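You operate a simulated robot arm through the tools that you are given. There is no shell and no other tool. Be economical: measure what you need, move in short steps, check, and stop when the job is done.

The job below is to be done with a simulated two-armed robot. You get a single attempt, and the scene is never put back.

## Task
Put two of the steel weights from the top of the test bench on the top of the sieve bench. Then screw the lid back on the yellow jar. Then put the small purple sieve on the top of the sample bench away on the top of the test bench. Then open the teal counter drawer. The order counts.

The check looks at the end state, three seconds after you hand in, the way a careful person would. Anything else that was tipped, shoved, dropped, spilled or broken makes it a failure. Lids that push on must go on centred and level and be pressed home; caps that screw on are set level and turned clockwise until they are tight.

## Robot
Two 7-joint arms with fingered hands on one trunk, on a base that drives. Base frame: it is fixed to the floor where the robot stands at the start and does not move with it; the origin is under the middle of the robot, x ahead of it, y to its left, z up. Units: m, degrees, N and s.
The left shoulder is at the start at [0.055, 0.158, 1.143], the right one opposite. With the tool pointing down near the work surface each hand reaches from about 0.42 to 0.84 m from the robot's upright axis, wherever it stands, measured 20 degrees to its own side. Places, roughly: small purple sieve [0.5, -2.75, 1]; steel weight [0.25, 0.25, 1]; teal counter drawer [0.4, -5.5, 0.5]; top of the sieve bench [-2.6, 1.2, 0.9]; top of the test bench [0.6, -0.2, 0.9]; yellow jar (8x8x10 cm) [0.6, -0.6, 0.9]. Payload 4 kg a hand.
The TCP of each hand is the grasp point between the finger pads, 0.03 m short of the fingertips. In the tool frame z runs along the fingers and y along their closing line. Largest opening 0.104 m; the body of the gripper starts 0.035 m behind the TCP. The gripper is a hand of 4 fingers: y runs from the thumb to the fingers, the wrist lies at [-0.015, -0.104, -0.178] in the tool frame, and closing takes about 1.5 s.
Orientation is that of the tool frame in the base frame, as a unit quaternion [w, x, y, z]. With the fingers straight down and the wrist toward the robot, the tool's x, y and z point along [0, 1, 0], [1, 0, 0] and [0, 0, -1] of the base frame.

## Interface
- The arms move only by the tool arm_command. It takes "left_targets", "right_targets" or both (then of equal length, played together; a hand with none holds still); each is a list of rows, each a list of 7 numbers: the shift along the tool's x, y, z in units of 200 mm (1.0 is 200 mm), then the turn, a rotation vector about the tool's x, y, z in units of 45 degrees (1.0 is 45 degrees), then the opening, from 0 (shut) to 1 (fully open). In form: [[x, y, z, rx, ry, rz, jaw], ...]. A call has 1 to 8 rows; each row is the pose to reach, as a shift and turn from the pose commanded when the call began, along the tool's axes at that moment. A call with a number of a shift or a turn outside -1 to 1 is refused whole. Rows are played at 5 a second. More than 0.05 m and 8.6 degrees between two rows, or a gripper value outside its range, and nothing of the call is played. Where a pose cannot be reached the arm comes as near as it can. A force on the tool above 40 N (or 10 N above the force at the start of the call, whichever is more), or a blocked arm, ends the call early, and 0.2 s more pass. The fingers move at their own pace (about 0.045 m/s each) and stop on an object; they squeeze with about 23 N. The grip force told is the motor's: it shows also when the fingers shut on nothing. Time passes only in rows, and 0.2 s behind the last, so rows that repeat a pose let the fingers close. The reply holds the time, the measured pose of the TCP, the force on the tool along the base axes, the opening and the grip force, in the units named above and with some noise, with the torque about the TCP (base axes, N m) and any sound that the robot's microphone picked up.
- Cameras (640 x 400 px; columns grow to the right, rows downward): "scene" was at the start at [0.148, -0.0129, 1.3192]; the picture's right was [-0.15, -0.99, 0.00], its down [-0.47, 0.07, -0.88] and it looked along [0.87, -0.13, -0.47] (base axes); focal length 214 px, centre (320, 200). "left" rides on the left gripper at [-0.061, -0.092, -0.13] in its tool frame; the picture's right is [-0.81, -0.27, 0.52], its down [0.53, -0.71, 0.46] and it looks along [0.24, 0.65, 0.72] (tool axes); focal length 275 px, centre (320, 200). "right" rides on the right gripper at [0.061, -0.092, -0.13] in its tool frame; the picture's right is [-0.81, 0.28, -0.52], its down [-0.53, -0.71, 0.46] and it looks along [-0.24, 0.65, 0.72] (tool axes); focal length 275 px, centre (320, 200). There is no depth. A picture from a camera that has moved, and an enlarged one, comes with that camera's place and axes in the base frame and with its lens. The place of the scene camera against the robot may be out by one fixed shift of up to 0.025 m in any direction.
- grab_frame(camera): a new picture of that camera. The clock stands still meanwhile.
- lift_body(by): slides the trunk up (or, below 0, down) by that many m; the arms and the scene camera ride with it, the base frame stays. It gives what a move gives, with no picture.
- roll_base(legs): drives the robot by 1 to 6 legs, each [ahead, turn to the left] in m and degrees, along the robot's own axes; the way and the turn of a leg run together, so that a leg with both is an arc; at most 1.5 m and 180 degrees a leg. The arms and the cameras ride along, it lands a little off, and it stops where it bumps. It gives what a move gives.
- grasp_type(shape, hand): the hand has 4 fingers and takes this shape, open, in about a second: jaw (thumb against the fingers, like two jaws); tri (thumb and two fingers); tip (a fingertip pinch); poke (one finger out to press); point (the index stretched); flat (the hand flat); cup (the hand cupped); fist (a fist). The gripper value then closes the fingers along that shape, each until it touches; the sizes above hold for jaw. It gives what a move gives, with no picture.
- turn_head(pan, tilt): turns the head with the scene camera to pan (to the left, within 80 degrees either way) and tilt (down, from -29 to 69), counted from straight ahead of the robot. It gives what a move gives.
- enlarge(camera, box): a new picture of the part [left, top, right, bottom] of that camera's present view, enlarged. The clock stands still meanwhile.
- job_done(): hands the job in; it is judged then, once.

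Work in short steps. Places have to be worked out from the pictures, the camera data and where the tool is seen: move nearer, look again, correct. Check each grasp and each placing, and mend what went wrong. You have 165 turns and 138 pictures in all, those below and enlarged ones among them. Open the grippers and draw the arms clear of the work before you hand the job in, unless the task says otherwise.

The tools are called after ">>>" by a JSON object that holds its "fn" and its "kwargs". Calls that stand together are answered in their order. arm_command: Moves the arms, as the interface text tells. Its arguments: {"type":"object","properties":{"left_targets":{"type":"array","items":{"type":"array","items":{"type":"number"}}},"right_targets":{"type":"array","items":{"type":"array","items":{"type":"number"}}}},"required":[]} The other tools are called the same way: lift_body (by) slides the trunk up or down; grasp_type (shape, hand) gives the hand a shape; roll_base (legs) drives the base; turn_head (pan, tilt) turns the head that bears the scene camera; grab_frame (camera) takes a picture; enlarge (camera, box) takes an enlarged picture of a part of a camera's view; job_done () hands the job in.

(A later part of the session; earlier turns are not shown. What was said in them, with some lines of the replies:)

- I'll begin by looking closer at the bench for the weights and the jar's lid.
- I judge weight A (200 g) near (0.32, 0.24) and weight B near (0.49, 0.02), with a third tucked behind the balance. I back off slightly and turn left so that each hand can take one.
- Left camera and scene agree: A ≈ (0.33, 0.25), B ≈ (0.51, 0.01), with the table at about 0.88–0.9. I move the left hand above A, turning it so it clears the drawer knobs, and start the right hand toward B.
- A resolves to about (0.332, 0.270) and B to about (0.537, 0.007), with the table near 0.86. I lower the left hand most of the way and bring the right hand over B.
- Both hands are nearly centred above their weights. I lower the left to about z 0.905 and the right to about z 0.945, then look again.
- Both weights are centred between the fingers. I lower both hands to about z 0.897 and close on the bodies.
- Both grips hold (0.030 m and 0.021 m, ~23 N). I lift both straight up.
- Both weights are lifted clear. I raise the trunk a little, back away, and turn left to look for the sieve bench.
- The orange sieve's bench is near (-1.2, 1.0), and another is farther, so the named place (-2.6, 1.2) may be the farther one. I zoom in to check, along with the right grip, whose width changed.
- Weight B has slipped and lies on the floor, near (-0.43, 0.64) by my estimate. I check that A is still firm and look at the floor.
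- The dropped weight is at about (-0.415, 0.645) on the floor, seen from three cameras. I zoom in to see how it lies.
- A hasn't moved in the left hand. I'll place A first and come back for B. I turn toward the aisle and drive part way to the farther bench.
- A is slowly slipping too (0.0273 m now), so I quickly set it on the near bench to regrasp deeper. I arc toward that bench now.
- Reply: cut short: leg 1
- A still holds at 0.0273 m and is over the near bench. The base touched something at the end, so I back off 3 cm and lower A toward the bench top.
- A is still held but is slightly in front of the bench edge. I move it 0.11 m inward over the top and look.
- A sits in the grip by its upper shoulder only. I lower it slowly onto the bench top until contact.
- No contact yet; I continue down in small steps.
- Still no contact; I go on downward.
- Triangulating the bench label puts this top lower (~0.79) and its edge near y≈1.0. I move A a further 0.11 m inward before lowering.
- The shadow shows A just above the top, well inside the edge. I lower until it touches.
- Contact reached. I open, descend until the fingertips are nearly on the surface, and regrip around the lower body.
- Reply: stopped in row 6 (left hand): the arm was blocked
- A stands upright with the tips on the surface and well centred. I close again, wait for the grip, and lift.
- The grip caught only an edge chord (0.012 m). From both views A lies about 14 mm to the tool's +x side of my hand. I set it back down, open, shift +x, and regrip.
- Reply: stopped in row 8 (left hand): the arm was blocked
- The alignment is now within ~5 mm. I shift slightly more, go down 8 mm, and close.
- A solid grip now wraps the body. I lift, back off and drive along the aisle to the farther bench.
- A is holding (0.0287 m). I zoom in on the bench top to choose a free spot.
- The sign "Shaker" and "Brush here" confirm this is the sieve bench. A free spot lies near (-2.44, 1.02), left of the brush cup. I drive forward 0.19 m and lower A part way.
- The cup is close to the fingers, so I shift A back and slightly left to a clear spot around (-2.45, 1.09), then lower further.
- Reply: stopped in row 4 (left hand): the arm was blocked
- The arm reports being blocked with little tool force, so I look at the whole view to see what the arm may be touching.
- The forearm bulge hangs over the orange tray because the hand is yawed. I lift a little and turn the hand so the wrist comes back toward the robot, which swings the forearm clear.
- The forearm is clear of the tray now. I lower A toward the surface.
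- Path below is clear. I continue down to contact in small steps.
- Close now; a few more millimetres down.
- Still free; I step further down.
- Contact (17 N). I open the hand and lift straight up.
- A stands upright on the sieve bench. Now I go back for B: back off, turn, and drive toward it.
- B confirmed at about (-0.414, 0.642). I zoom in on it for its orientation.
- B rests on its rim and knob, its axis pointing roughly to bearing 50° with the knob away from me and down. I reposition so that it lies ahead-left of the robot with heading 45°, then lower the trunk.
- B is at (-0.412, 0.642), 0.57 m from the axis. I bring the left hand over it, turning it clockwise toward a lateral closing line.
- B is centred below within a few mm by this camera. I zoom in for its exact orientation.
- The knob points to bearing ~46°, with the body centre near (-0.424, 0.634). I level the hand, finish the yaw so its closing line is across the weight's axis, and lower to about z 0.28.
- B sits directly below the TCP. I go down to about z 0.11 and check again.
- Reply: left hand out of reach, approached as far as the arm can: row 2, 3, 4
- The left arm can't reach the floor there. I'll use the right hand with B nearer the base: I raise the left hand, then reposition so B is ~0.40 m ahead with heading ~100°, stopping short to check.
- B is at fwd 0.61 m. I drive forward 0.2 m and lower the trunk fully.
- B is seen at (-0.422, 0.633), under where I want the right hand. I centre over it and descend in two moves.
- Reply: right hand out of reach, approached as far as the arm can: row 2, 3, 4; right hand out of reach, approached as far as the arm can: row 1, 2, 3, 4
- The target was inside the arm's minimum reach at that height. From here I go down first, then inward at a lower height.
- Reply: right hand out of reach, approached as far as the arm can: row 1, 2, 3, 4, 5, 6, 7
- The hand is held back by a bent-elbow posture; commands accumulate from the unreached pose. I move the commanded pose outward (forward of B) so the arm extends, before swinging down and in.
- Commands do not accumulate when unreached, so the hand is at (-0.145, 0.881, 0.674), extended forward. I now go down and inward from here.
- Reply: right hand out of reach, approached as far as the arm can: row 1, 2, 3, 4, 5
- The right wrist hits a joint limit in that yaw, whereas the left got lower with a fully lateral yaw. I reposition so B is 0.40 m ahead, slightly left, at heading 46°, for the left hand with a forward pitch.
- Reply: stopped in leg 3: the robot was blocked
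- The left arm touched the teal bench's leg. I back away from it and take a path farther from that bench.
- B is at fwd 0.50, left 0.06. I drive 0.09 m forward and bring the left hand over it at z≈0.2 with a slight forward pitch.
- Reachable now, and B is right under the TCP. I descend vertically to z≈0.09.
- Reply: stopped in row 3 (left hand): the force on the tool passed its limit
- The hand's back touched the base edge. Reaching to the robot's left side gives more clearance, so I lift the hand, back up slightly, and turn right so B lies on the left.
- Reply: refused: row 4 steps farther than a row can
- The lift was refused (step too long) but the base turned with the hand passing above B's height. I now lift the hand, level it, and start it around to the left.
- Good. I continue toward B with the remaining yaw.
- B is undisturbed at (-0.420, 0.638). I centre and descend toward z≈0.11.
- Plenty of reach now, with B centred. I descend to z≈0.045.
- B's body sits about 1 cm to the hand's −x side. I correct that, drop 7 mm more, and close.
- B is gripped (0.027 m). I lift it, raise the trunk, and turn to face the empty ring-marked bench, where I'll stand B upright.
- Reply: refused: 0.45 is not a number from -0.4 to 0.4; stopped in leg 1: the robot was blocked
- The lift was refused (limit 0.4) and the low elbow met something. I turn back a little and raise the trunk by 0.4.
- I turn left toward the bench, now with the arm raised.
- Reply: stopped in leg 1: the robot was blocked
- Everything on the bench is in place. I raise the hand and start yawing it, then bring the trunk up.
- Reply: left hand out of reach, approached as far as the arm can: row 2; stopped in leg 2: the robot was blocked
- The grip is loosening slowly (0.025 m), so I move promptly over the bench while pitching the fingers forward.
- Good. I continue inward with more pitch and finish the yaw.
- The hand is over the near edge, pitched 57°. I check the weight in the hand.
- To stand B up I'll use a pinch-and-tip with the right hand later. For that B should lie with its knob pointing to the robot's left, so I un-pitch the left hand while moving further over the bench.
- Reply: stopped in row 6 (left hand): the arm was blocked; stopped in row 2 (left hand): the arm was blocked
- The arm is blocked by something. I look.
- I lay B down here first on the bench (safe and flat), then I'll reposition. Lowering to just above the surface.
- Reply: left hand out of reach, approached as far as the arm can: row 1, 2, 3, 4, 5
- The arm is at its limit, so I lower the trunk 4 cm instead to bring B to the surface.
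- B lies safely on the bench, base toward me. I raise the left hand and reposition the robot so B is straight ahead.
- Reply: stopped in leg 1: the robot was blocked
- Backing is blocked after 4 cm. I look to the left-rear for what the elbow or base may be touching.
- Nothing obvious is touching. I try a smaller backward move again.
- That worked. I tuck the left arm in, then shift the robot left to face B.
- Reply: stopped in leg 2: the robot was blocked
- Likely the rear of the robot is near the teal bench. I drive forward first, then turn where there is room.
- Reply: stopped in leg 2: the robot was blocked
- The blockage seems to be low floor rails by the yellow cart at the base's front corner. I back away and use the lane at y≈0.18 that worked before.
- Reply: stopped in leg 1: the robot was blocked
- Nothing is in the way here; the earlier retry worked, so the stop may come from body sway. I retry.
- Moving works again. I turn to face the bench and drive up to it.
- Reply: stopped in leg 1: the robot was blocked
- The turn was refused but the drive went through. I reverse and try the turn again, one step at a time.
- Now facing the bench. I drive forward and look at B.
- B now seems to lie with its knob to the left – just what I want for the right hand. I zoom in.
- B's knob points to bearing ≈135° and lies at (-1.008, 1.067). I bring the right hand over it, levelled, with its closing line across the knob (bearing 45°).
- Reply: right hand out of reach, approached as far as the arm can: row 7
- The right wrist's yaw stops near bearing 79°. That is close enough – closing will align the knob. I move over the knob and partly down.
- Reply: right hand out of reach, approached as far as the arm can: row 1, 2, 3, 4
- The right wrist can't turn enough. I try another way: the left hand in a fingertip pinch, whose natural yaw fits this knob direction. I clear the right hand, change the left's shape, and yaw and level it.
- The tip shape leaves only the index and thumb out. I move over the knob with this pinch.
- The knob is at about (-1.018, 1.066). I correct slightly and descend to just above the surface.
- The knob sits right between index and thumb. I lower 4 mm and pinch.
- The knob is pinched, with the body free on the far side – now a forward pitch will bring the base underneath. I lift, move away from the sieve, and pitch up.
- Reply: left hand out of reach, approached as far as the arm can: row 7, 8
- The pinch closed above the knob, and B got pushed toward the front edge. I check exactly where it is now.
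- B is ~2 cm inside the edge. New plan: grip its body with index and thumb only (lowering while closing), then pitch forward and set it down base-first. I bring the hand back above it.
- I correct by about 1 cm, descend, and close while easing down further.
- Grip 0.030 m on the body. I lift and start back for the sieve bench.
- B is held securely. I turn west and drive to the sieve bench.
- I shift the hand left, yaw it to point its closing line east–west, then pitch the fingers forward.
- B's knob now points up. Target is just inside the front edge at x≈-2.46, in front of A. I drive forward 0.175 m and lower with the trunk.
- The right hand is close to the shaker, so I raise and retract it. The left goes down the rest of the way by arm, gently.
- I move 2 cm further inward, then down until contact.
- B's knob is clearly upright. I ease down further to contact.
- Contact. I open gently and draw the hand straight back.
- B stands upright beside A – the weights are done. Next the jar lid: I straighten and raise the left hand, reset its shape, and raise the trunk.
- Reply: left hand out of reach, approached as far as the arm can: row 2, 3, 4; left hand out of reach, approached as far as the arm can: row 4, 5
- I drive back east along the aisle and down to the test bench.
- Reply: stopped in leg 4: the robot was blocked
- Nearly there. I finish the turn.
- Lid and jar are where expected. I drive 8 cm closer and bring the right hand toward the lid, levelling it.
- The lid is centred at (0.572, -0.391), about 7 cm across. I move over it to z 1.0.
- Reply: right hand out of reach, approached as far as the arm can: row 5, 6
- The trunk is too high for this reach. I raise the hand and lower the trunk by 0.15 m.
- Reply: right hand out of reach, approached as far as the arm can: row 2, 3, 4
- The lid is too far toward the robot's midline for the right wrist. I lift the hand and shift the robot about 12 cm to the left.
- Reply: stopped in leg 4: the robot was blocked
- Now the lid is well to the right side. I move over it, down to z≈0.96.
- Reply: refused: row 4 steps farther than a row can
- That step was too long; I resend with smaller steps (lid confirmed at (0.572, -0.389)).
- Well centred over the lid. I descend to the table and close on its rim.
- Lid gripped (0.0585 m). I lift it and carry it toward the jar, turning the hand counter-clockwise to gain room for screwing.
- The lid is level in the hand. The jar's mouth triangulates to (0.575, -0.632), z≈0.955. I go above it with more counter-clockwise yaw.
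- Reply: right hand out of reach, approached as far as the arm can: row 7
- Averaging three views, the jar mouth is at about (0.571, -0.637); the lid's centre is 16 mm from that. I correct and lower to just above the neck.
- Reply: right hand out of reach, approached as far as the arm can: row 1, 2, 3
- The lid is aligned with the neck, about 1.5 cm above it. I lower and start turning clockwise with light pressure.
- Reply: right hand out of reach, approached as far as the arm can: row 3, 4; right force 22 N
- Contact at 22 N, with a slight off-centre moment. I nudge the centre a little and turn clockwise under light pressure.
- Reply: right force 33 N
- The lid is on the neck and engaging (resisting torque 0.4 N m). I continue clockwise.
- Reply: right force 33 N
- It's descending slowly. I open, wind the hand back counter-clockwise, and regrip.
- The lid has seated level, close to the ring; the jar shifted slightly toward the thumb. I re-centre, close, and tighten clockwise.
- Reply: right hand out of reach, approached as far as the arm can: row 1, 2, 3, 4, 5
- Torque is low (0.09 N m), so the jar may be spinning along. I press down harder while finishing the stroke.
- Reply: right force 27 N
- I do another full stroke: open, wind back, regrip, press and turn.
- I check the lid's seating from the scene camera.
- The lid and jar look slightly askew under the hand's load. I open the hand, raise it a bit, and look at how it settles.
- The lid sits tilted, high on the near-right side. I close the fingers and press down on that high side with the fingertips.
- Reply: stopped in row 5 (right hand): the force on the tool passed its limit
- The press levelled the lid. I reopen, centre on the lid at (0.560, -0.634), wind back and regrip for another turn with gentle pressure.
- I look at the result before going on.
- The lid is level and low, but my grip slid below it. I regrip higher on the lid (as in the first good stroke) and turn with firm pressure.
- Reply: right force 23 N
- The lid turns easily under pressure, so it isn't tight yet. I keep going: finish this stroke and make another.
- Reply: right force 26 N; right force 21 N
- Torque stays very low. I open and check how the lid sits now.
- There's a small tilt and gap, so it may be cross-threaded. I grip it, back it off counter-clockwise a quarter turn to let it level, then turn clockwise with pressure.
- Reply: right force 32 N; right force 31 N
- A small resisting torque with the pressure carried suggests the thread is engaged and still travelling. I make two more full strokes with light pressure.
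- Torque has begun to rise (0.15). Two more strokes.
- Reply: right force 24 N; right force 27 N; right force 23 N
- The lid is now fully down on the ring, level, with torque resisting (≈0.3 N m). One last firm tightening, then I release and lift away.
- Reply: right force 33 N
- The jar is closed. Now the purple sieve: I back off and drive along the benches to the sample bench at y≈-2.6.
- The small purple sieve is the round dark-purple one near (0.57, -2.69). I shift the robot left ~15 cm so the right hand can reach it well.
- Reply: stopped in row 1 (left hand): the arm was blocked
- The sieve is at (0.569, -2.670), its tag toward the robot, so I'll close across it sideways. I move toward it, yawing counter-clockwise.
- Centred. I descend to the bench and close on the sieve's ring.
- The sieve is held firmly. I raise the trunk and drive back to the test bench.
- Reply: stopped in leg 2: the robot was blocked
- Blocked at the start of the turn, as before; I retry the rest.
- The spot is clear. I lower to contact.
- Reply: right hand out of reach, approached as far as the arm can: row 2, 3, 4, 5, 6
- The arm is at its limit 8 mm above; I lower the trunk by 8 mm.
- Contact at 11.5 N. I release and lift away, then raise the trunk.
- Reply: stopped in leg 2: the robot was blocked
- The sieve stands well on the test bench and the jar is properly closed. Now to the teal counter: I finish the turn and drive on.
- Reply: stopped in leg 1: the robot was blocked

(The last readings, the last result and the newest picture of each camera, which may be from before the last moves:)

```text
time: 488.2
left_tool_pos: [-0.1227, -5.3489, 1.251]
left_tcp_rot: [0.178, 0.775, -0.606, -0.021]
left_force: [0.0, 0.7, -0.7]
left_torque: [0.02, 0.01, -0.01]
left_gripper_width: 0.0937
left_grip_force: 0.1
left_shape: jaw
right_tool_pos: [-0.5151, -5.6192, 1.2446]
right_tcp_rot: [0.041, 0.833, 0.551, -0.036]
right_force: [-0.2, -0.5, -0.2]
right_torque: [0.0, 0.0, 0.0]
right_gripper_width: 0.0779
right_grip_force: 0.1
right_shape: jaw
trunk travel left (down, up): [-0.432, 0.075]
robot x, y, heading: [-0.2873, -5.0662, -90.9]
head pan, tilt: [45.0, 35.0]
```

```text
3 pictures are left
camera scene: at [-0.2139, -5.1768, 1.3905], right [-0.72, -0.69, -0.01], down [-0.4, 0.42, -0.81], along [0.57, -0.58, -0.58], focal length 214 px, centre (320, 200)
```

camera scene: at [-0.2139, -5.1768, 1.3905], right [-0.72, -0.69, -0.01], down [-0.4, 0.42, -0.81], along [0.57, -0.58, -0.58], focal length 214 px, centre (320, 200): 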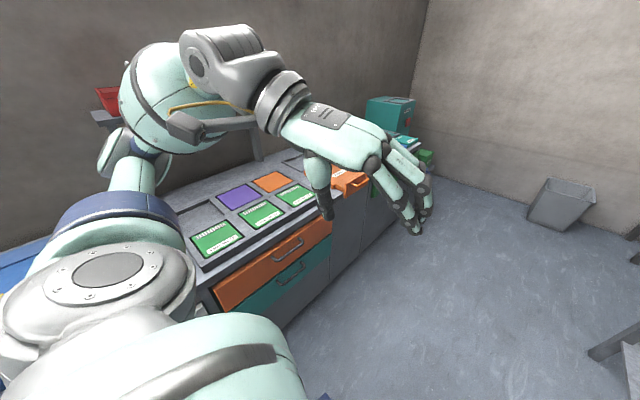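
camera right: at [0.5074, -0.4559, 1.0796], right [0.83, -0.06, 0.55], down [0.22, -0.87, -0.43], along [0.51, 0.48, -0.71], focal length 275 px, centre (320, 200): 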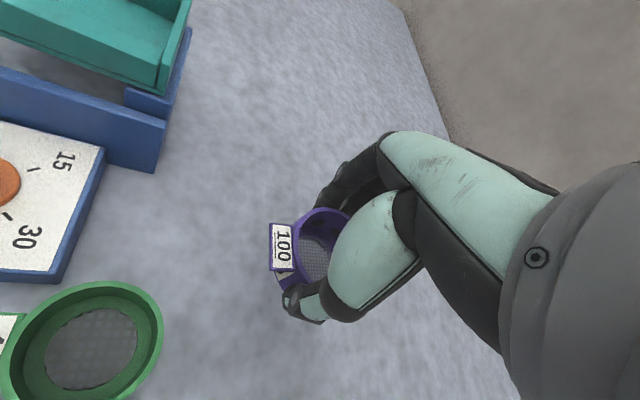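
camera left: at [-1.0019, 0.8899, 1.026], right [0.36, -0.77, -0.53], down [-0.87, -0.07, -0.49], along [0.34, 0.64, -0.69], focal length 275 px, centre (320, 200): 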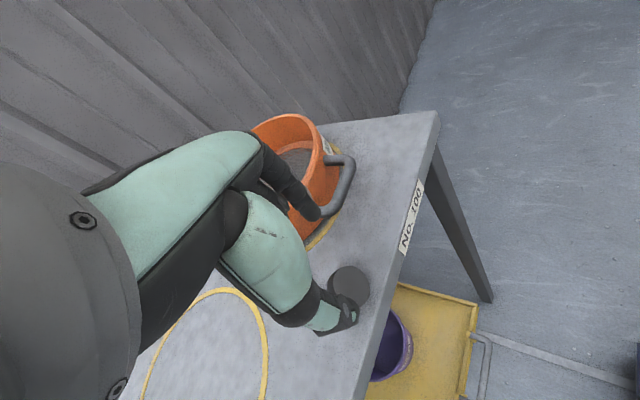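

The teal drawer's handle appears at about (0.33, -5.54, 0.50), below the orange one. I drive a little further, turn to face the counter, and lower the trunk.

>>> {"fn": "roll_base", "kwargs": {"legs": [[0.27, 0], [0, 91]]}}

>>> {"fn": "lift_body", "kwargs": {"by": -0.3}}

```text
time: 490.6
left_tool_pos: [-0.1072, -5.576, 1.2768]
left_tcp_rot: [0.181, 0.784, -0.594, -0.013]
left_force: [0.0, -0.2, -0.1]
left_torque: [-0.02, 0.04, 0.01]
left_gripper_width: 0.0937
left_grip_force: 0.1
left_shape: jaw
right_tool_pos: [-0.4951, -5.8511, 1.2678]
right_tcp_rot: [0.06, 0.819, 0.569, -0.047]
right_force: [-1.0, 0.3, 0.1]
right_torque: [-0.01, -0.02, 0.0]
right_gripper_width: 0.0778
right_grip_force: 0.1
right_shape: jaw
trunk travel left (down, up): [-0.432, 0.075]
robot x, y, heading: [-0.2891, -5.3315, -88.0]
head pan, tilt: [45.0, 35.0]
stopped in leg 2: the robot was blocked; the commanded pose is now the measured one
```

```text
time: 493.6
left_tool_pos: [-0.1086, -5.5771, 0.9743]
left_tcp_rot: [0.179, 0.782, -0.596, -0.012]
left_force: [0.3, 0.4, -0.3]
left_torque: [0.02, 0.07, 0.0]
left_gripper_width: 0.0938
left_grip_force: 0.0
left_shape: jaw
right_tool_pos: [-0.4947, -5.853, 0.9648]
right_tcp_rot: [0.058, 0.819, 0.57, -0.046]
right_force: [0.1, 0.4, 0.7]
right_torque: [0.02, -0.01, 0.01]
right_gripper_width: 0.0778
right_grip_force: 0.0
right_shape: jaw
trunk travel left (down, up): [-0.132, 0.375]
robot x, y, heading: [-0.2892, -5.3377, -88.3]
head pan, tilt: [45.0, 35.0]
```

>>> {"fn": "roll_base", "kwargs": {"legs": [[0, 88]]}}

```text
time: 497.7
left_tool_pos: [-0.0361, -5.1656, 0.9739]
left_tcp_rot: [0.133, 0.979, 0.105, 0.112]
left_force: [0.2, -1.0, 0.5]
left_torque: [0.02, 0.02, 0.04]
left_gripper_width: 0.0936
left_grip_force: 0.0
left_shape: jaw
right_tool_pos: [0.2233, -5.5623, 0.9644]
right_tcp_rot: [0.073, 0.196, 0.978, 0.006]
right_force: [0.4, 0.0, 0.0]
right_torque: [0.02, 0.0, -0.01]
right_gripper_width: 0.0779
right_grip_force: 0.1
right_shape: jaw
trunk travel left (down, up): [-0.132, 0.375]
robot x, y, heading: [-0.2895, -5.3447, -1.0]
head pan, tilt: [45.0, 35.0]
```

I reorient the right hand so the fingers point forward with a vertical closing line, lowering it in front of the drawer.

>>> {"fn": "arm_command", "kwargs": {"right_targets": [[0.05, 0, 0.066, 0, 0, 0.143, 0.6], [0.1, 0, 0.13, 0, 0, 0.286, 0.6], [0.144, -0.01, 0.2, 0, 0, 0.429, 0.6], [0.19, -0.01, 0.26, 0, 0, 0.571, 0.6], [0.24, -0.015, 0.33, 0, 0, 0.714, 0.6], [0.29, -0.02, 0.4, 0, 0, 0.857, 0.6], [0.335, -0.02, 0.46, 0, 0, 1.0, 0.6]]}}

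>>> {"fn": "arm_command", "kwargs": {"right_targets": [[0, 0, 0.12, 0, 0, 0.12, 0.6], [0, 0, 0.24, 0, 0, 0.25, 0.6], [0, 0, 0.37, 0, 0, 0.37, 0.6], [0, 0, 0.5, 0, 0, 0.48, 0.6]]}}

>>> {"fn": "arm_command", "kwargs": {"right_targets": [[0, 0, 0.08, -0.16, 0, 0, 0.6], [0, 0, 0.16, -0.33, 0, 0, 0.6], [0, 0, 0.25, -0.5, 0, 0, 0.6], [0, 0, 0.33, -0.67, 0, 0, 0.6], [0, 0, 0.42, -0.84, 0, 0, 0.6], [0, 0, 0.5, -1.0, 0, 0, 0.6]]}}

>>> {"fn": "arm_command", "kwargs": {"right_targets": [[0, 0, 0, -0.16, 0, 0, 0.6], [0, 0, 0, -0.33, 0, 0, 0.6], [0, 0, 0, -0.5, 0, 0, 0.6]]}}

```text
time: 499.3
left_tool_pos: [-0.0471, -5.1642, 0.9753]
left_tcp_rot: [0.133, 0.978, 0.105, 0.117]
left_force: [-0.5, 0.2, 0.2]
left_torque: [0.03, 0.02, 0.01]
left_gripper_width: 0.0936
left_grip_force: 0.2
left_shape: jaw
right_tool_pos: [0.1637, -5.5429, 0.8696]
right_tcp_rot: [0.071, 0.555, 0.828, 0.038]
right_force: [-0.8, -0.3, 0.0]
right_torque: [0.01, 0.01, -0.01]
right_gripper_width: 0.0628
right_grip_force: 0.0
right_shape: jaw
trunk travel left (down, up): [-0.132, 0.375]
robot x, y, heading: [-0.2839, -5.3429, -0.8]
head pan, tilt: [45.0, 35.0]
```

```text
time: 500.3
left_tool_pos: [-0.046, -5.1654, 0.9775]
left_tcp_rot: [0.133, 0.978, 0.105, 0.117]
left_force: [0.5, 0.6, -0.3]
left_torque: [0.02, 0.02, -0.05]
left_gripper_width: 0.0938
left_grip_force: 0.0
left_shape: jaw
right_tool_pos: [0.1816, -5.544, 0.7701]
right_tcp_rot: [0.062, 0.701, 0.709, 0.05]
right_force: [0.0, 0.3, 0.0]
right_torque: [0.0, 0.02, 0.01]
right_gripper_width: 0.0629
right_grip_force: 0.1
right_shape: jaw
trunk travel left (down, up): [-0.132, 0.375]
robot x, y, heading: [-0.2869, -5.3419, -0.6]
head pan, tilt: [45.0, 35.0]
```

```text
time: 501.7
left_tool_pos: [-0.0471, -5.1639, 0.9766]
left_tcp_rot: [0.134, 0.978, 0.105, 0.118]
left_force: [0.2, 0.0, 0.0]
left_torque: [-0.01, 0.0, 0.0]
left_gripper_width: 0.0934
left_grip_force: 0.0
left_shape: jaw
right_tool_pos: [0.2021, -5.5766, 0.727]
right_tcp_rot: [0.325, 0.624, 0.636, 0.318]
right_force: [0.6, -0.3, 0.8]
right_torque: [-0.05, -0.02, 0.03]
right_gripper_width: 0.0627
right_grip_force: 0.0
right_shape: jaw
right hand out of reach, approached as far as the arm can: row 5, 6
trunk travel left (down, up): [-0.132, 0.375]
robot x, y, heading: [-0.2886, -5.3483, -0.7]
head pan, tilt: [45.0, 35.0]
```

```text
time: 502.5
left_tool_pos: [-0.0473, -5.1656, 0.9762]
left_tcp_rot: [0.133, 0.978, 0.105, 0.118]
left_force: [0.7, 0.7, -0.9]
left_torque: [0.03, 0.0, -0.04]
left_gripper_width: 0.0934
left_grip_force: 0.1
left_shape: jaw
right_tool_pos: [0.2028, -5.6116, 0.7925]
right_tcp_rot: [0.441, 0.548, 0.562, 0.436]
right_force: [0.3, 0.0, 0.3]
right_torque: [0.02, -0.01, -0.01]
right_gripper_width: 0.0627
right_grip_force: 0.1
right_shape: jaw
right hand out of reach, approached as far as the arm can: row 1, 2, 3
trunk travel left (down, up): [-0.132, 0.375]
robot x, y, heading: [-0.2871, -5.3457, -0.9]
head pan, tilt: [45.0, 35.0]
```

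The orientation is right. I lower the trunk the rest and bring the hand in front of the handle, then look.

>>> {"fn": "lift_body", "kwargs": {"by": -0.13}}

>>> {"fn": "arm_command", "kwargs": {"right_targets": [[0.07, -0.14, 0.095, 0, 0, 0, 0.6], [0.144, -0.28, 0.19, 0, 0, 0, 0.6], [0.216, -0.42, 0.287, 0, 0, 0, 0.6], [0.288, -0.565, 0.382, 0, 0, 0, 0.6], [0.36, -0.705, 0.478, 0, 0, 0, 0.6]]}}

>>> {"fn": "turn_head", "kwargs": {"pan": -12, "tilt": 40}}

>>> {"fn": "grab_frame", "kwargs": {"camera": "scene"}}

```text
time: 504.1
left_tool_pos: [-0.0469, -5.1648, 0.8483]
left_tcp_rot: [0.134, 0.978, 0.105, 0.117]
left_force: [0.1, 0.0, -0.4]
left_torque: [0.02, 0.0, -0.02]
left_gripper_width: 0.0936
left_grip_force: 0.0
left_shape: jaw
right_tool_pos: [0.2036, -5.61, 0.6633]
right_tcp_rot: [0.441, 0.549, 0.562, 0.434]
right_force: [-0.7, 0.1, 0.4]
right_torque: [0.0, 0.01, -0.01]
right_gripper_width: 0.0627
right_grip_force: 0.2
right_shape: jaw
trunk travel left (down, up): [-0.002, 0.505]
robot x, y, heading: [-0.2857, -5.3414, -0.9]
head pan, tilt: [45.0, 35.0]
```

```text
time: 505.3
left_tool_pos: [-0.0472, -5.1636, 0.8463]
left_tcp_rot: [0.133, 0.978, 0.106, 0.118]
left_force: [0.1, 0.2, -0.3]
left_torque: [-0.01, -0.02, 0.0]
left_gripper_width: 0.0935
left_grip_force: 0.0
left_shape: jaw
right_tool_pos: [0.2213, -5.6099, 0.6579]
right_tcp_rot: [0.441, 0.548, 0.563, 0.435]
right_force: [0.1, 0.7, -0.4]
right_torque: [-0.01, 0.01, 0.0]
right_gripper_width: 0.0629
right_grip_force: 0.1
right_shape: jaw
right hand out of reach, approached as far as the arm can: row 1, 2, 3, 4, 5
trunk travel left (down, up): [-0.002, 0.505]
robot x, y, heading: [-0.2854, -5.3459, -0.7]
head pan, tilt: [45.0, 35.0]
```

```text
time: 506.6
left_tool_pos: [-0.0463, -5.1649, 0.8473]
left_tcp_rot: [0.134, 0.978, 0.105, 0.119]
left_force: [0.6, 0.0, 0.9]
left_torque: [0.02, -0.03, -0.02]
left_gripper_width: 0.0936
left_grip_force: 0.0
left_shape: jaw
right_tool_pos: [0.2212, -5.6105, 0.6572]
right_tcp_rot: [0.439, 0.548, 0.564, 0.434]
right_force: [-0.1, 0.7, 0.9]
right_torque: [-0.02, -0.03, 0.04]
right_gripper_width: 0.0627
right_grip_force: 0.0
right_shape: jaw
trunk travel left (down, up): [-0.002, 0.505]
robot x, y, heading: [-0.2859, -5.346, -0.5]
head pan, tilt: [-12.0, 40.0]
```

```text
2 pictures are left
camera scene: at [-0.1519, -5.362, 0.9536], right [-0.22, -0.98, 0.0], down [-0.64, 0.14, -0.76], along [0.74, -0.17, -0.65], focal length 214 px, centre (320, 200)
```

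scene: 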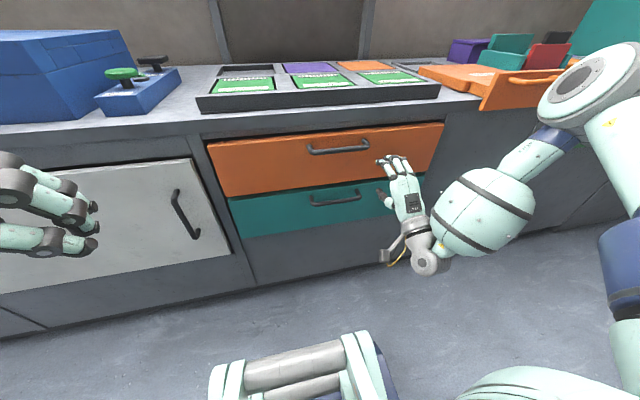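

Triangulating both views, the handle is at (0.29, -5.507, 0.561); the arm was too folded to get there. I back off 15 cm and reach out to just before the handle.

>>> {"fn": "roll_base", "kwargs": {"legs": [[-0.15, 0]]}}

>>> {"fn": "arm_command", "kwargs": {"right_targets": [[0.083, -0.042, 0.165, 0, 0, 0, 0.6], [0.167, -0.083, 0.33, 0, 0, 0, 0.6], [0.25, -0.125, 0.495, 0, 0, 0, 0.6], [0.333, -0.167, 0.66, 0, 0, 0, 0.6], [0.417, -0.208, 0.825, 0, 0, 0, 0.6], [0.5, -0.25, 0.99, 0, 0, 0, 0.6]]}}

```text
time: 508.0
left_tool_pos: [-0.2038, -5.1627, 0.8487]
left_tcp_rot: [0.133, 0.978, 0.106, 0.119]
left_force: [0.0, 0.2, 0.3]
left_torque: [0.02, -0.01, -0.05]
left_gripper_width: 0.0934
left_grip_force: 0.1
left_shape: jaw
right_tool_pos: [0.0638, -5.6066, 0.659]
right_tcp_rot: [0.44, 0.547, 0.564, 0.436]
right_force: [0.7, 0.7, -0.7]
right_torque: [0.0, 0.01, 0.02]
right_gripper_width: 0.0627
right_grip_force: 0.0
right_shape: jaw
trunk travel left (down, up): [-0.002, 0.505]
robot x, y, heading: [-0.4453, -5.3396, -0.5]
head pan, tilt: [-12.0, 40.0]
```

```text
time: 509.4
left_tool_pos: [-0.211, -5.1625, 0.8541]
left_tcp_rot: [0.137, 0.977, 0.108, 0.124]
left_force: [0.0, -0.5, -0.8]
left_torque: [0.01, 0.02, 0.01]
left_gripper_width: 0.0936
left_grip_force: 0.1
left_shape: jaw
right_tool_pos: [0.1743, -5.5845, 0.6918]
right_tcp_rot: [0.442, 0.545, 0.562, 0.438]
right_force: [-0.3, 0.0, -0.3]
right_torque: [0.01, 0.0, -0.01]
right_gripper_width: 0.0626
right_grip_force: 0.0
right_shape: jaw
right hand out of reach, approached as far as the arm can: row 1, 2, 3, 4, 5, 6
trunk travel left (down, up): [-0.002, 0.505]
robot x, y, heading: [-0.4434, -5.3429, -1.0]
head pan, tilt: [-12.0, 40.0]
```

That wrist posture is the limit. I pitch the fingers down to ~45° instead, which suits hooking over the bar, and move just before the handle.

>>> {"fn": "arm_command", "kwargs": {"right_targets": [[0.0, 0.0, 0.0, 0.17, 0, 0, 0.4], [0.1, -0.05, 0.06, 0.34, 0, 0, 0.4], [0.2, -0.11, 0.13, 0.51, 0, 0, 0.4], [0.3, -0.17, 0.2, 0.67, 0, 0, 0.4], [0.39, -0.23, 0.265, 0.67, 0, 0, 0.4]]}}

```text
time: 510.6
left_tool_pos: [-0.2104, -5.1613, 0.8531]
left_tcp_rot: [0.137, 0.977, 0.108, 0.124]
left_force: [-0.5, -0.3, 0.4]
left_torque: [0.05, -0.02, 0.02]
left_gripper_width: 0.0935
left_grip_force: 0.1
left_shape: jaw
right_tool_pos: [0.2055, -5.5204, 0.6487]
right_tcp_rot: [0.285, 0.642, 0.656, 0.276]
right_force: [0.2, 0.2, -0.1]
right_torque: [-0.01, 0.01, 0.0]
right_gripper_width: 0.0419
right_grip_force: 0.0
right_shape: jaw
right hand out of reach, approached as far as the arm can: row 5
trunk travel left (down, up): [-0.002, 0.505]
robot x, y, heading: [-0.4421, -5.3418, -0.7]
head pan, tilt: [-12.0, 40.0]
```

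I push along the finger direction onto the bar.

>>> {"fn": "arm_command", "kwargs": {"right_targets": [[0.02, 0, 0.14, 0, 0, 0, 0.45], [0.04, 0, 0.28, 0, 0, 0, 0.45], [0.06, 0, 0.42, 0, 0, 0, 0.45], [0.065, -0.02, 0.53, 0, 0, 0, 0.45]]}}

>>> {"fn": "enlarge", "kwargs": {"camera": "scene", "box": [250, 90, 430, 210]}}

```text
time: 511.6
left_tool_pos: [-0.2108, -5.1615, 0.8539]
left_tcp_rot: [0.138, 0.977, 0.109, 0.123]
left_force: [0.4, -0.6, -0.4]
left_torque: [-0.04, -0.02, -0.01]
left_gripper_width: 0.0935
left_grip_force: 0.0
left_shape: jaw
right_tool_pos: [0.2294, -5.5513, 0.6349]
right_tcp_rot: [0.286, 0.641, 0.656, 0.278]
right_force: [-0.2, -0.6, 1.1]
right_torque: [0.0, -0.04, 0.0]
right_gripper_width: 0.0465
right_grip_force: 0.0
right_shape: jaw
right hand out of reach, approached as far as the arm can: row 1, 2, 3, 4
trunk travel left (down, up): [-0.002, 0.505]
robot x, y, heading: [-0.4439, -5.3396, -0.8]
head pan, tilt: [-12.0, 40.0]
```

```text
3.33 times, centred on (340, 150) of scene
camera zoom: at [-0.3074, -5.3598, 0.9536], right [-0.22, -0.98, 0.0], down [-0.64, 0.14, -0.76], along [0.74, -0.17, -0.65], focal length 715 px, centre (253, 367)
```

zoom: 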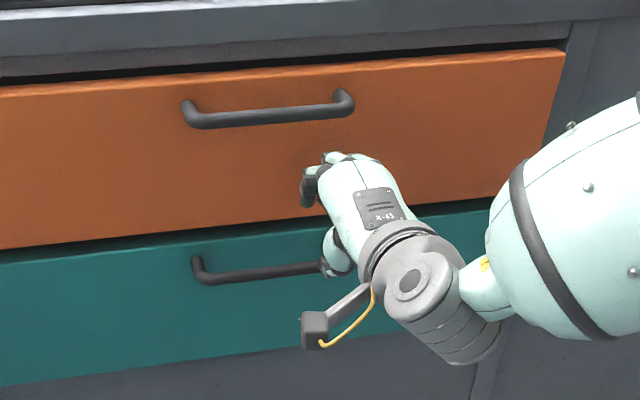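

The hand is limited toward the midline. I shift the robot ~12 cm left so the handle lies more to its right.

>>> {"fn": "roll_base", "kwargs": {"legs": [[-0.17, 0], [0, 35], [0.2, 0], [0, -35]]}}

```text
time: 517.5
left_tool_pos: [-0.2128, -5.0464, 0.8575]
left_tcp_rot: [0.131, 0.98, 0.099, 0.117]
left_force: [-0.9, -0.2, 1.1]
left_torque: [-0.04, 0.01, 0.01]
left_gripper_width: 0.0934
left_grip_force: 0.1
left_shape: jaw
right_tool_pos: [0.224, -5.4381, 0.6351]
right_tcp_rot: [0.286, 0.641, 0.656, 0.278]
right_force: [0.9, 0.0, 0.0]
right_torque: [-0.01, 0.03, -0.01]
right_gripper_width: 0.0468
right_grip_force: 0.2
right_shape: jaw
trunk travel left (down, up): [-0.002, 0.505]
robot x, y, heading: [-0.448, -5.2227, -0.8]
head pan, tilt: [-12.0, 40.0]
```

Now there is room. I move right to the handle's middle, push onto the bar, and close.

>>> {"fn": "arm_command", "kwargs": {"right_targets": [[-0.17, 0, -0.03, 0, 0, 0, 0.5], [-0.345, 0, -0.05, 0, 0, 0, 0.5], [-0.345, -0.015, 0.13, 0, 0, 0, 0.5], [-0.345, -0.03, 0.29, 0, 0, 0, 0.5], [-0.345, -0.045, 0.425, 0, 0, 0, 0.5], [-0.345, -0.045, 0.425, 0, 0, 0, 0.1], [-0.345, -0.045, 0.425, 0, 0, 0, 0.0], [-0.345, -0.045, 0.425, 0, 0, 0, 0.0]]}}

```text
time: 517.9
left_tool_pos: [-0.2323, -5.0462, 0.8706]
left_tcp_rot: [0.131, 0.978, 0.094, 0.136]
left_force: [-1.6, 0.8, -0.4]
left_torque: [-0.02, -0.14, 0.11]
left_gripper_width: 0.094
left_grip_force: 0.1
left_shape: jaw
right_tool_pos: [0.2046, -5.4574, 0.6573]
right_tcp_rot: [0.295, 0.638, 0.651, 0.287]
right_force: [-0.4, -0.3, 0.2]
right_torque: [-0.04, 0.01, -0.04]
right_gripper_width: 0.0517
right_grip_force: 0.0
right_shape: jaw
trunk travel left (down, up): [-0.002, 0.505]
robot x, y, heading: [-0.4492, -5.2244, -0.9]
head pan, tilt: [-12.0, 40.0]
stopped in row 1 (left hand): the arm was blocked; the commanded pose is now the measured one
5 turns are left
```

Only five turns left, so I chain: approach the bar, close, and pull back with the base.

>>> {"fn": "arm_command", "kwargs": {"right_targets": [[-0.12, 0, 0.0, 0, 0, 0, 0.5], [-0.25, -0.01, 0.05, 0, 0, 0, 0.5], [-0.25, -0.02, 0.24, 0, 0, 0, 0.5], [-0.25, -0.035, 0.42, 0, 0, 0, 0.5], [-0.25, -0.05, 0.58, 0, 0, 0, 0.5], [-0.25, -0.05, 0.58, 0, 0, 0, 0.0], [-0.25, -0.05, 0.58, 0, 0, 0, 0.0], [-0.25, -0.05, 0.58, 0, 0, 0, 0.0]]}}

>>> {"fn": "enlarge", "kwargs": {"camera": "scene", "box": [290, 90, 410, 190]}}

```text
time: 519.7
left_tool_pos: [-0.2312, -5.0464, 0.8693]
left_tcp_rot: [0.131, 0.978, 0.095, 0.13]
left_force: [-0.2, 0.4, -0.4]
left_torque: [-0.03, -0.01, 0.0]
left_gripper_width: 0.0936
left_grip_force: 0.0
left_shape: jaw
right_tool_pos: [0.2561, -5.5191, 0.6099]
right_tcp_rot: [0.294, 0.639, 0.651, 0.286]
right_force: [-0.2, -0.9, 0.6]
right_torque: [0.02, 0.02, 0.0]
right_gripper_width: 0.0
right_grip_force: 3.7
right_shape: jaw
right hand out of reach, approached as far as the arm can: row 4, 5, 6, 7, 8
trunk travel left (down, up): [-0.002, 0.505]
robot x, y, heading: [-0.4474, -5.2212, -0.8]
head pan, tilt: [-12.0, 40.0]
```

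```text
4.00 times, centred on (350, 140) of scene
camera zoom: at [-0.3124, -5.2399, 0.9536], right [-0.22, -0.98, 0.0], down [-0.64, 0.14, -0.76], along [0.74, -0.17, -0.65], focal length 858 px, centre (200, 440)
4 turns are left
```

zoom: 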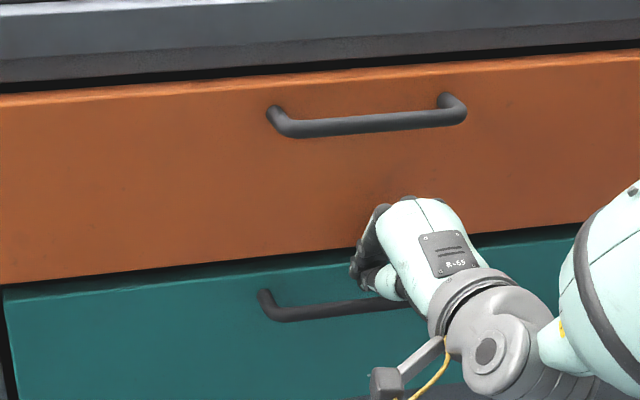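

Four turns left. I make the hand steeper for lower reach, move over the bar, go down behind it, close, and pull back – all chained.

>>> {"fn": "arm_command", "kwargs": {"right_targets": [[0, 0, 0, 0.11, 0, 0, 0.4], [0, 0, 0, 0.22, 0, 0, 0.4], [0, 0, 0, 0.33, 0, 0, 0.4], [0.03, 0, 0, 0.33, 0, 0, 0.4]]}}

>>> {"fn": "roll_base", "kwargs": {"legs": [[0.028, 0]]}}

>>> {"fn": "arm_command", "kwargs": {"right_targets": [[0, -0.035, 0.06, 0, 0, 0, 0.4], [0, -0.07, 0.12, 0, 0, 0, 0.4], [0, -0.11, 0.18, 0, 0, 0, 0.4], [0, -0.12, 0.21, 0, 0, 0, 0.4], [0, -0.12, 0.21, 0, 0, 0, 0.0], [0, -0.12, 0.21, 0, 0, 0, 0.0], [0, -0.12, 0.21, 0, 0, 0, 0.0], [0, -0.12, 0.21, 0, 0, 0, 0.0]]}}

>>> {"fn": "roll_base", "kwargs": {"legs": [[-0.14, 0]]}}

>>> {"fn": "roll_base", "kwargs": {"legs": [[-0.12, 0]]}}

>>> {"fn": "grab_frame", "kwargs": {"camera": "scene"}}

```text
time: 520.7
left_tool_pos: [-0.2311, -5.0464, 0.8692]
left_tcp_rot: [0.131, 0.978, 0.096, 0.13]
left_force: [-0.4, -0.8, -0.7]
left_torque: [0.02, 0.01, -0.03]
left_gripper_width: 0.0934
left_grip_force: 0.0
left_shape: jaw
right_tool_pos: [0.2565, -5.5139, 0.6089]
right_tcp_rot: [0.21, 0.672, 0.682, 0.199]
right_force: [0.3, -0.3, 0.0]
right_torque: [0.01, 0.0, -0.01]
right_gripper_width: 0.0413
right_grip_force: 0.1
right_shape: jaw
trunk travel left (down, up): [-0.002, 0.505]
robot x, y, heading: [-0.4468, -5.2223, -0.7]
head pan, tilt: [-12.0, 40.0]
```

```text
time: 521.5
left_tool_pos: [-0.2309, -5.0466, 0.876]
left_tcp_rot: [0.135, 0.976, 0.095, 0.143]
left_force: [-0.4, -0.1, 0.3]
left_torque: [0.01, 0.01, 0.03]
left_gripper_width: 0.0938
left_grip_force: 0.1
left_shape: jaw
right_tool_pos: [0.2592, -5.5139, 0.6248]
right_tcp_rot: [0.215, 0.668, 0.681, 0.208]
right_force: [0.4, -1.1, -0.1]
right_torque: [0.02, -0.01, 0.0]
right_gripper_width: 0.0412
right_grip_force: 0.2
right_shape: jaw
trunk travel left (down, up): [-0.002, 0.505]
robot x, y, heading: [-0.434, -5.2222, -0.8]
head pan, tilt: [-12.0, 40.0]
stopped in leg 1: the force on the tool passed its limit (the readings are from after the stop); the commanded pose is now the measured one
```

```text
time: 523.4
left_tool_pos: [-0.2295, -5.0473, 0.8748]
left_tcp_rot: [0.135, 0.976, 0.094, 0.141]
left_force: [0.1, 0.3, -0.1]
left_torque: [0.02, 0.0, 0.0]
left_gripper_width: 0.0936
left_grip_force: 0.1
left_shape: jaw
right_tool_pos: [0.264, -5.5145, 0.5707]
right_tcp_rot: [0.212, 0.669, 0.682, 0.205]
right_force: [-3.2, -0.1, -4.3]
right_torque: [0.01, 0.06, -0.02]
right_gripper_width: 0.0088
right_grip_force: 22.7
right_shape: jaw
trunk travel left (down, up): [-0.002, 0.505]
robot x, y, heading: [-0.4306, -5.224, -0.8]
head pan, tilt: [-12.0, 40.0]
```

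```text
time: 524.7
left_tool_pos: [-0.3701, -5.0442, 0.8753]
left_tcp_rot: [0.135, 0.976, 0.095, 0.142]
left_force: [-0.3, -0.6, -0.7]
left_torque: [0.0, -0.06, 0.0]
left_gripper_width: 0.0935
left_grip_force: 0.1
left_shape: jaw
right_tool_pos: [0.1231, -5.5124, 0.5731]
right_tcp_rot: [0.214, 0.669, 0.681, 0.206]
right_force: [-2.0, -6.1, -9.5]
right_torque: [-0.01, 0.13, -0.09]
right_gripper_width: 0.0073
right_grip_force: 22.8
right_shape: jaw
trunk travel left (down, up): [-0.002, 0.505]
robot x, y, heading: [-0.5686, -5.2159, -0.7]
head pan, tilt: [-12.0, 40.0]
```

```text
time: 526.0
left_tool_pos: [-0.5126, -5.038, 0.8906]
left_tcp_rot: [0.134, 0.974, 0.083, 0.166]
left_force: [0.1, 0.1, 0.2]
left_torque: [-0.01, 0.02, 0.0]
left_gripper_width: 0.0935
left_grip_force: 0.0
left_shape: jaw
right_tool_pos: [-0.0186, -5.5135, 0.5786]
right_tcp_rot: [0.213, 0.669, 0.683, 0.204]
right_force: [-4.0, -1.0, -32.2]
right_torque: [-0.03, 0.29, -0.06]
right_gripper_width: 0.0064
right_grip_force: 23.1
right_shape: jaw
trunk travel left (down, up): [-0.002, 0.505]
robot x, y, heading: [-0.6814, -5.2207, -0.6]
head pan, tilt: [-12.0, 40.0]
stopped in leg 1: the robot was blocked; the commanded pose is now the measured one
```

```text
refused: no pictures are left
3 turns are left
```

The grip held while the handle came back about 0.28 m, so the drawer is open. I release, lift the fingers clear of the bar, and back away.

>>> {"fn": "arm_command", "kwargs": {"right_targets": [[0, 0, 0, 0, 0, 0, 0.6], [0, 0, 0, 0, 0, 0, 0.6], [0, 0, 0, 0, 0, 0, 0.6], [0, 0.1, -0.15, 0, 0, 0, 0.6], [0, 0.2, -0.32, 0, 0, 0, 0.6], [0, 0.28, -0.48, 0, 0, 0, 0.6], [0, 0.3, -0.65, 0, 0, 0, 0.6]]}}

>>> {"fn": "roll_base", "kwargs": {"legs": [[-0.2, 0]]}}

```text
time: 527.6
left_tool_pos: [-0.5144, -5.0375, 0.8915]
left_tcp_rot: [0.135, 0.973, 0.083, 0.166]
left_force: [-0.4, -0.4, 0.6]
left_torque: [0.0, 0.01, 0.01]
left_gripper_width: 0.0935
left_grip_force: 0.0
left_shape: jaw
right_tool_pos: [-0.04, -5.5093, 0.7312]
right_tcp_rot: [0.222, 0.666, 0.68, 0.212]
right_force: [-1.0, 0.1, 0.2]
right_torque: [-0.04, 0.01, 0.01]
right_gripper_width: 0.062
right_grip_force: 0.0
right_shape: jaw
trunk travel left (down, up): [-0.002, 0.505]
robot x, y, heading: [-0.6831, -5.2171, -0.7]
head pan, tilt: [-12.0, 40.0]
```

```text
time: 529.2
left_tool_pos: [-0.7144, -5.0359, 0.8919]
left_tcp_rot: [0.134, 0.974, 0.082, 0.165]
left_force: [-0.5, 0.1, 0.0]
left_torque: [-0.01, 0.02, 0.03]
left_gripper_width: 0.0939
left_grip_force: 0.1
left_shape: jaw
right_tool_pos: [-0.2406, -5.506, 0.7322]
right_tcp_rot: [0.223, 0.667, 0.679, 0.212]
right_force: [0.1, -0.3, 0.2]
right_torque: [0.0, 0.0, -0.02]
right_gripper_width: 0.0624
right_grip_force: 0.0
right_shape: jaw
trunk travel left (down, up): [-0.002, 0.505]
robot x, y, heading: [-0.8822, -5.2162, -0.9]
head pan, tilt: [-12.0, 40.0]
2 turns are left
```

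Both hands are open and clear of the work, so I hand in.

>>> {"fn": "job_done", "kwargs": {}}

```text
The job is handed in.
```

I did all four steps in order and handed the job in. I could not confirm the drawer by picture, because none were left.

- **Weights:** the 200 g and 100 g weights stand upright on the sieve bench. The 100 g one slipped from the hand and fell to the floor on the way. I picked it up, laid it down on the bench with the ringed sieve marks to turn it upright, then carried it over.
- **Jar:** the red lid is screwed on, level and down on the ring. It went on tilted at first, so I pressed it level and turned it again. The last turn resisted at about 0.36 N m. The jar ended about 2 cm from where it stood.
- **Purple sieve:** it stands upright in a clear spot on the test bench, behind the green sieve.
- **Teal drawer:** I gripped the handle and pulled; the hand came back about 0.28 m with the grip still closed on the bar, so it should be open by about that much.

While I was driving, the left arm bumped a leg of the teal bench near the start, and the base stopped on a contact in front of the ringed bench. The next pictures showed no visible damage or movement at either place.
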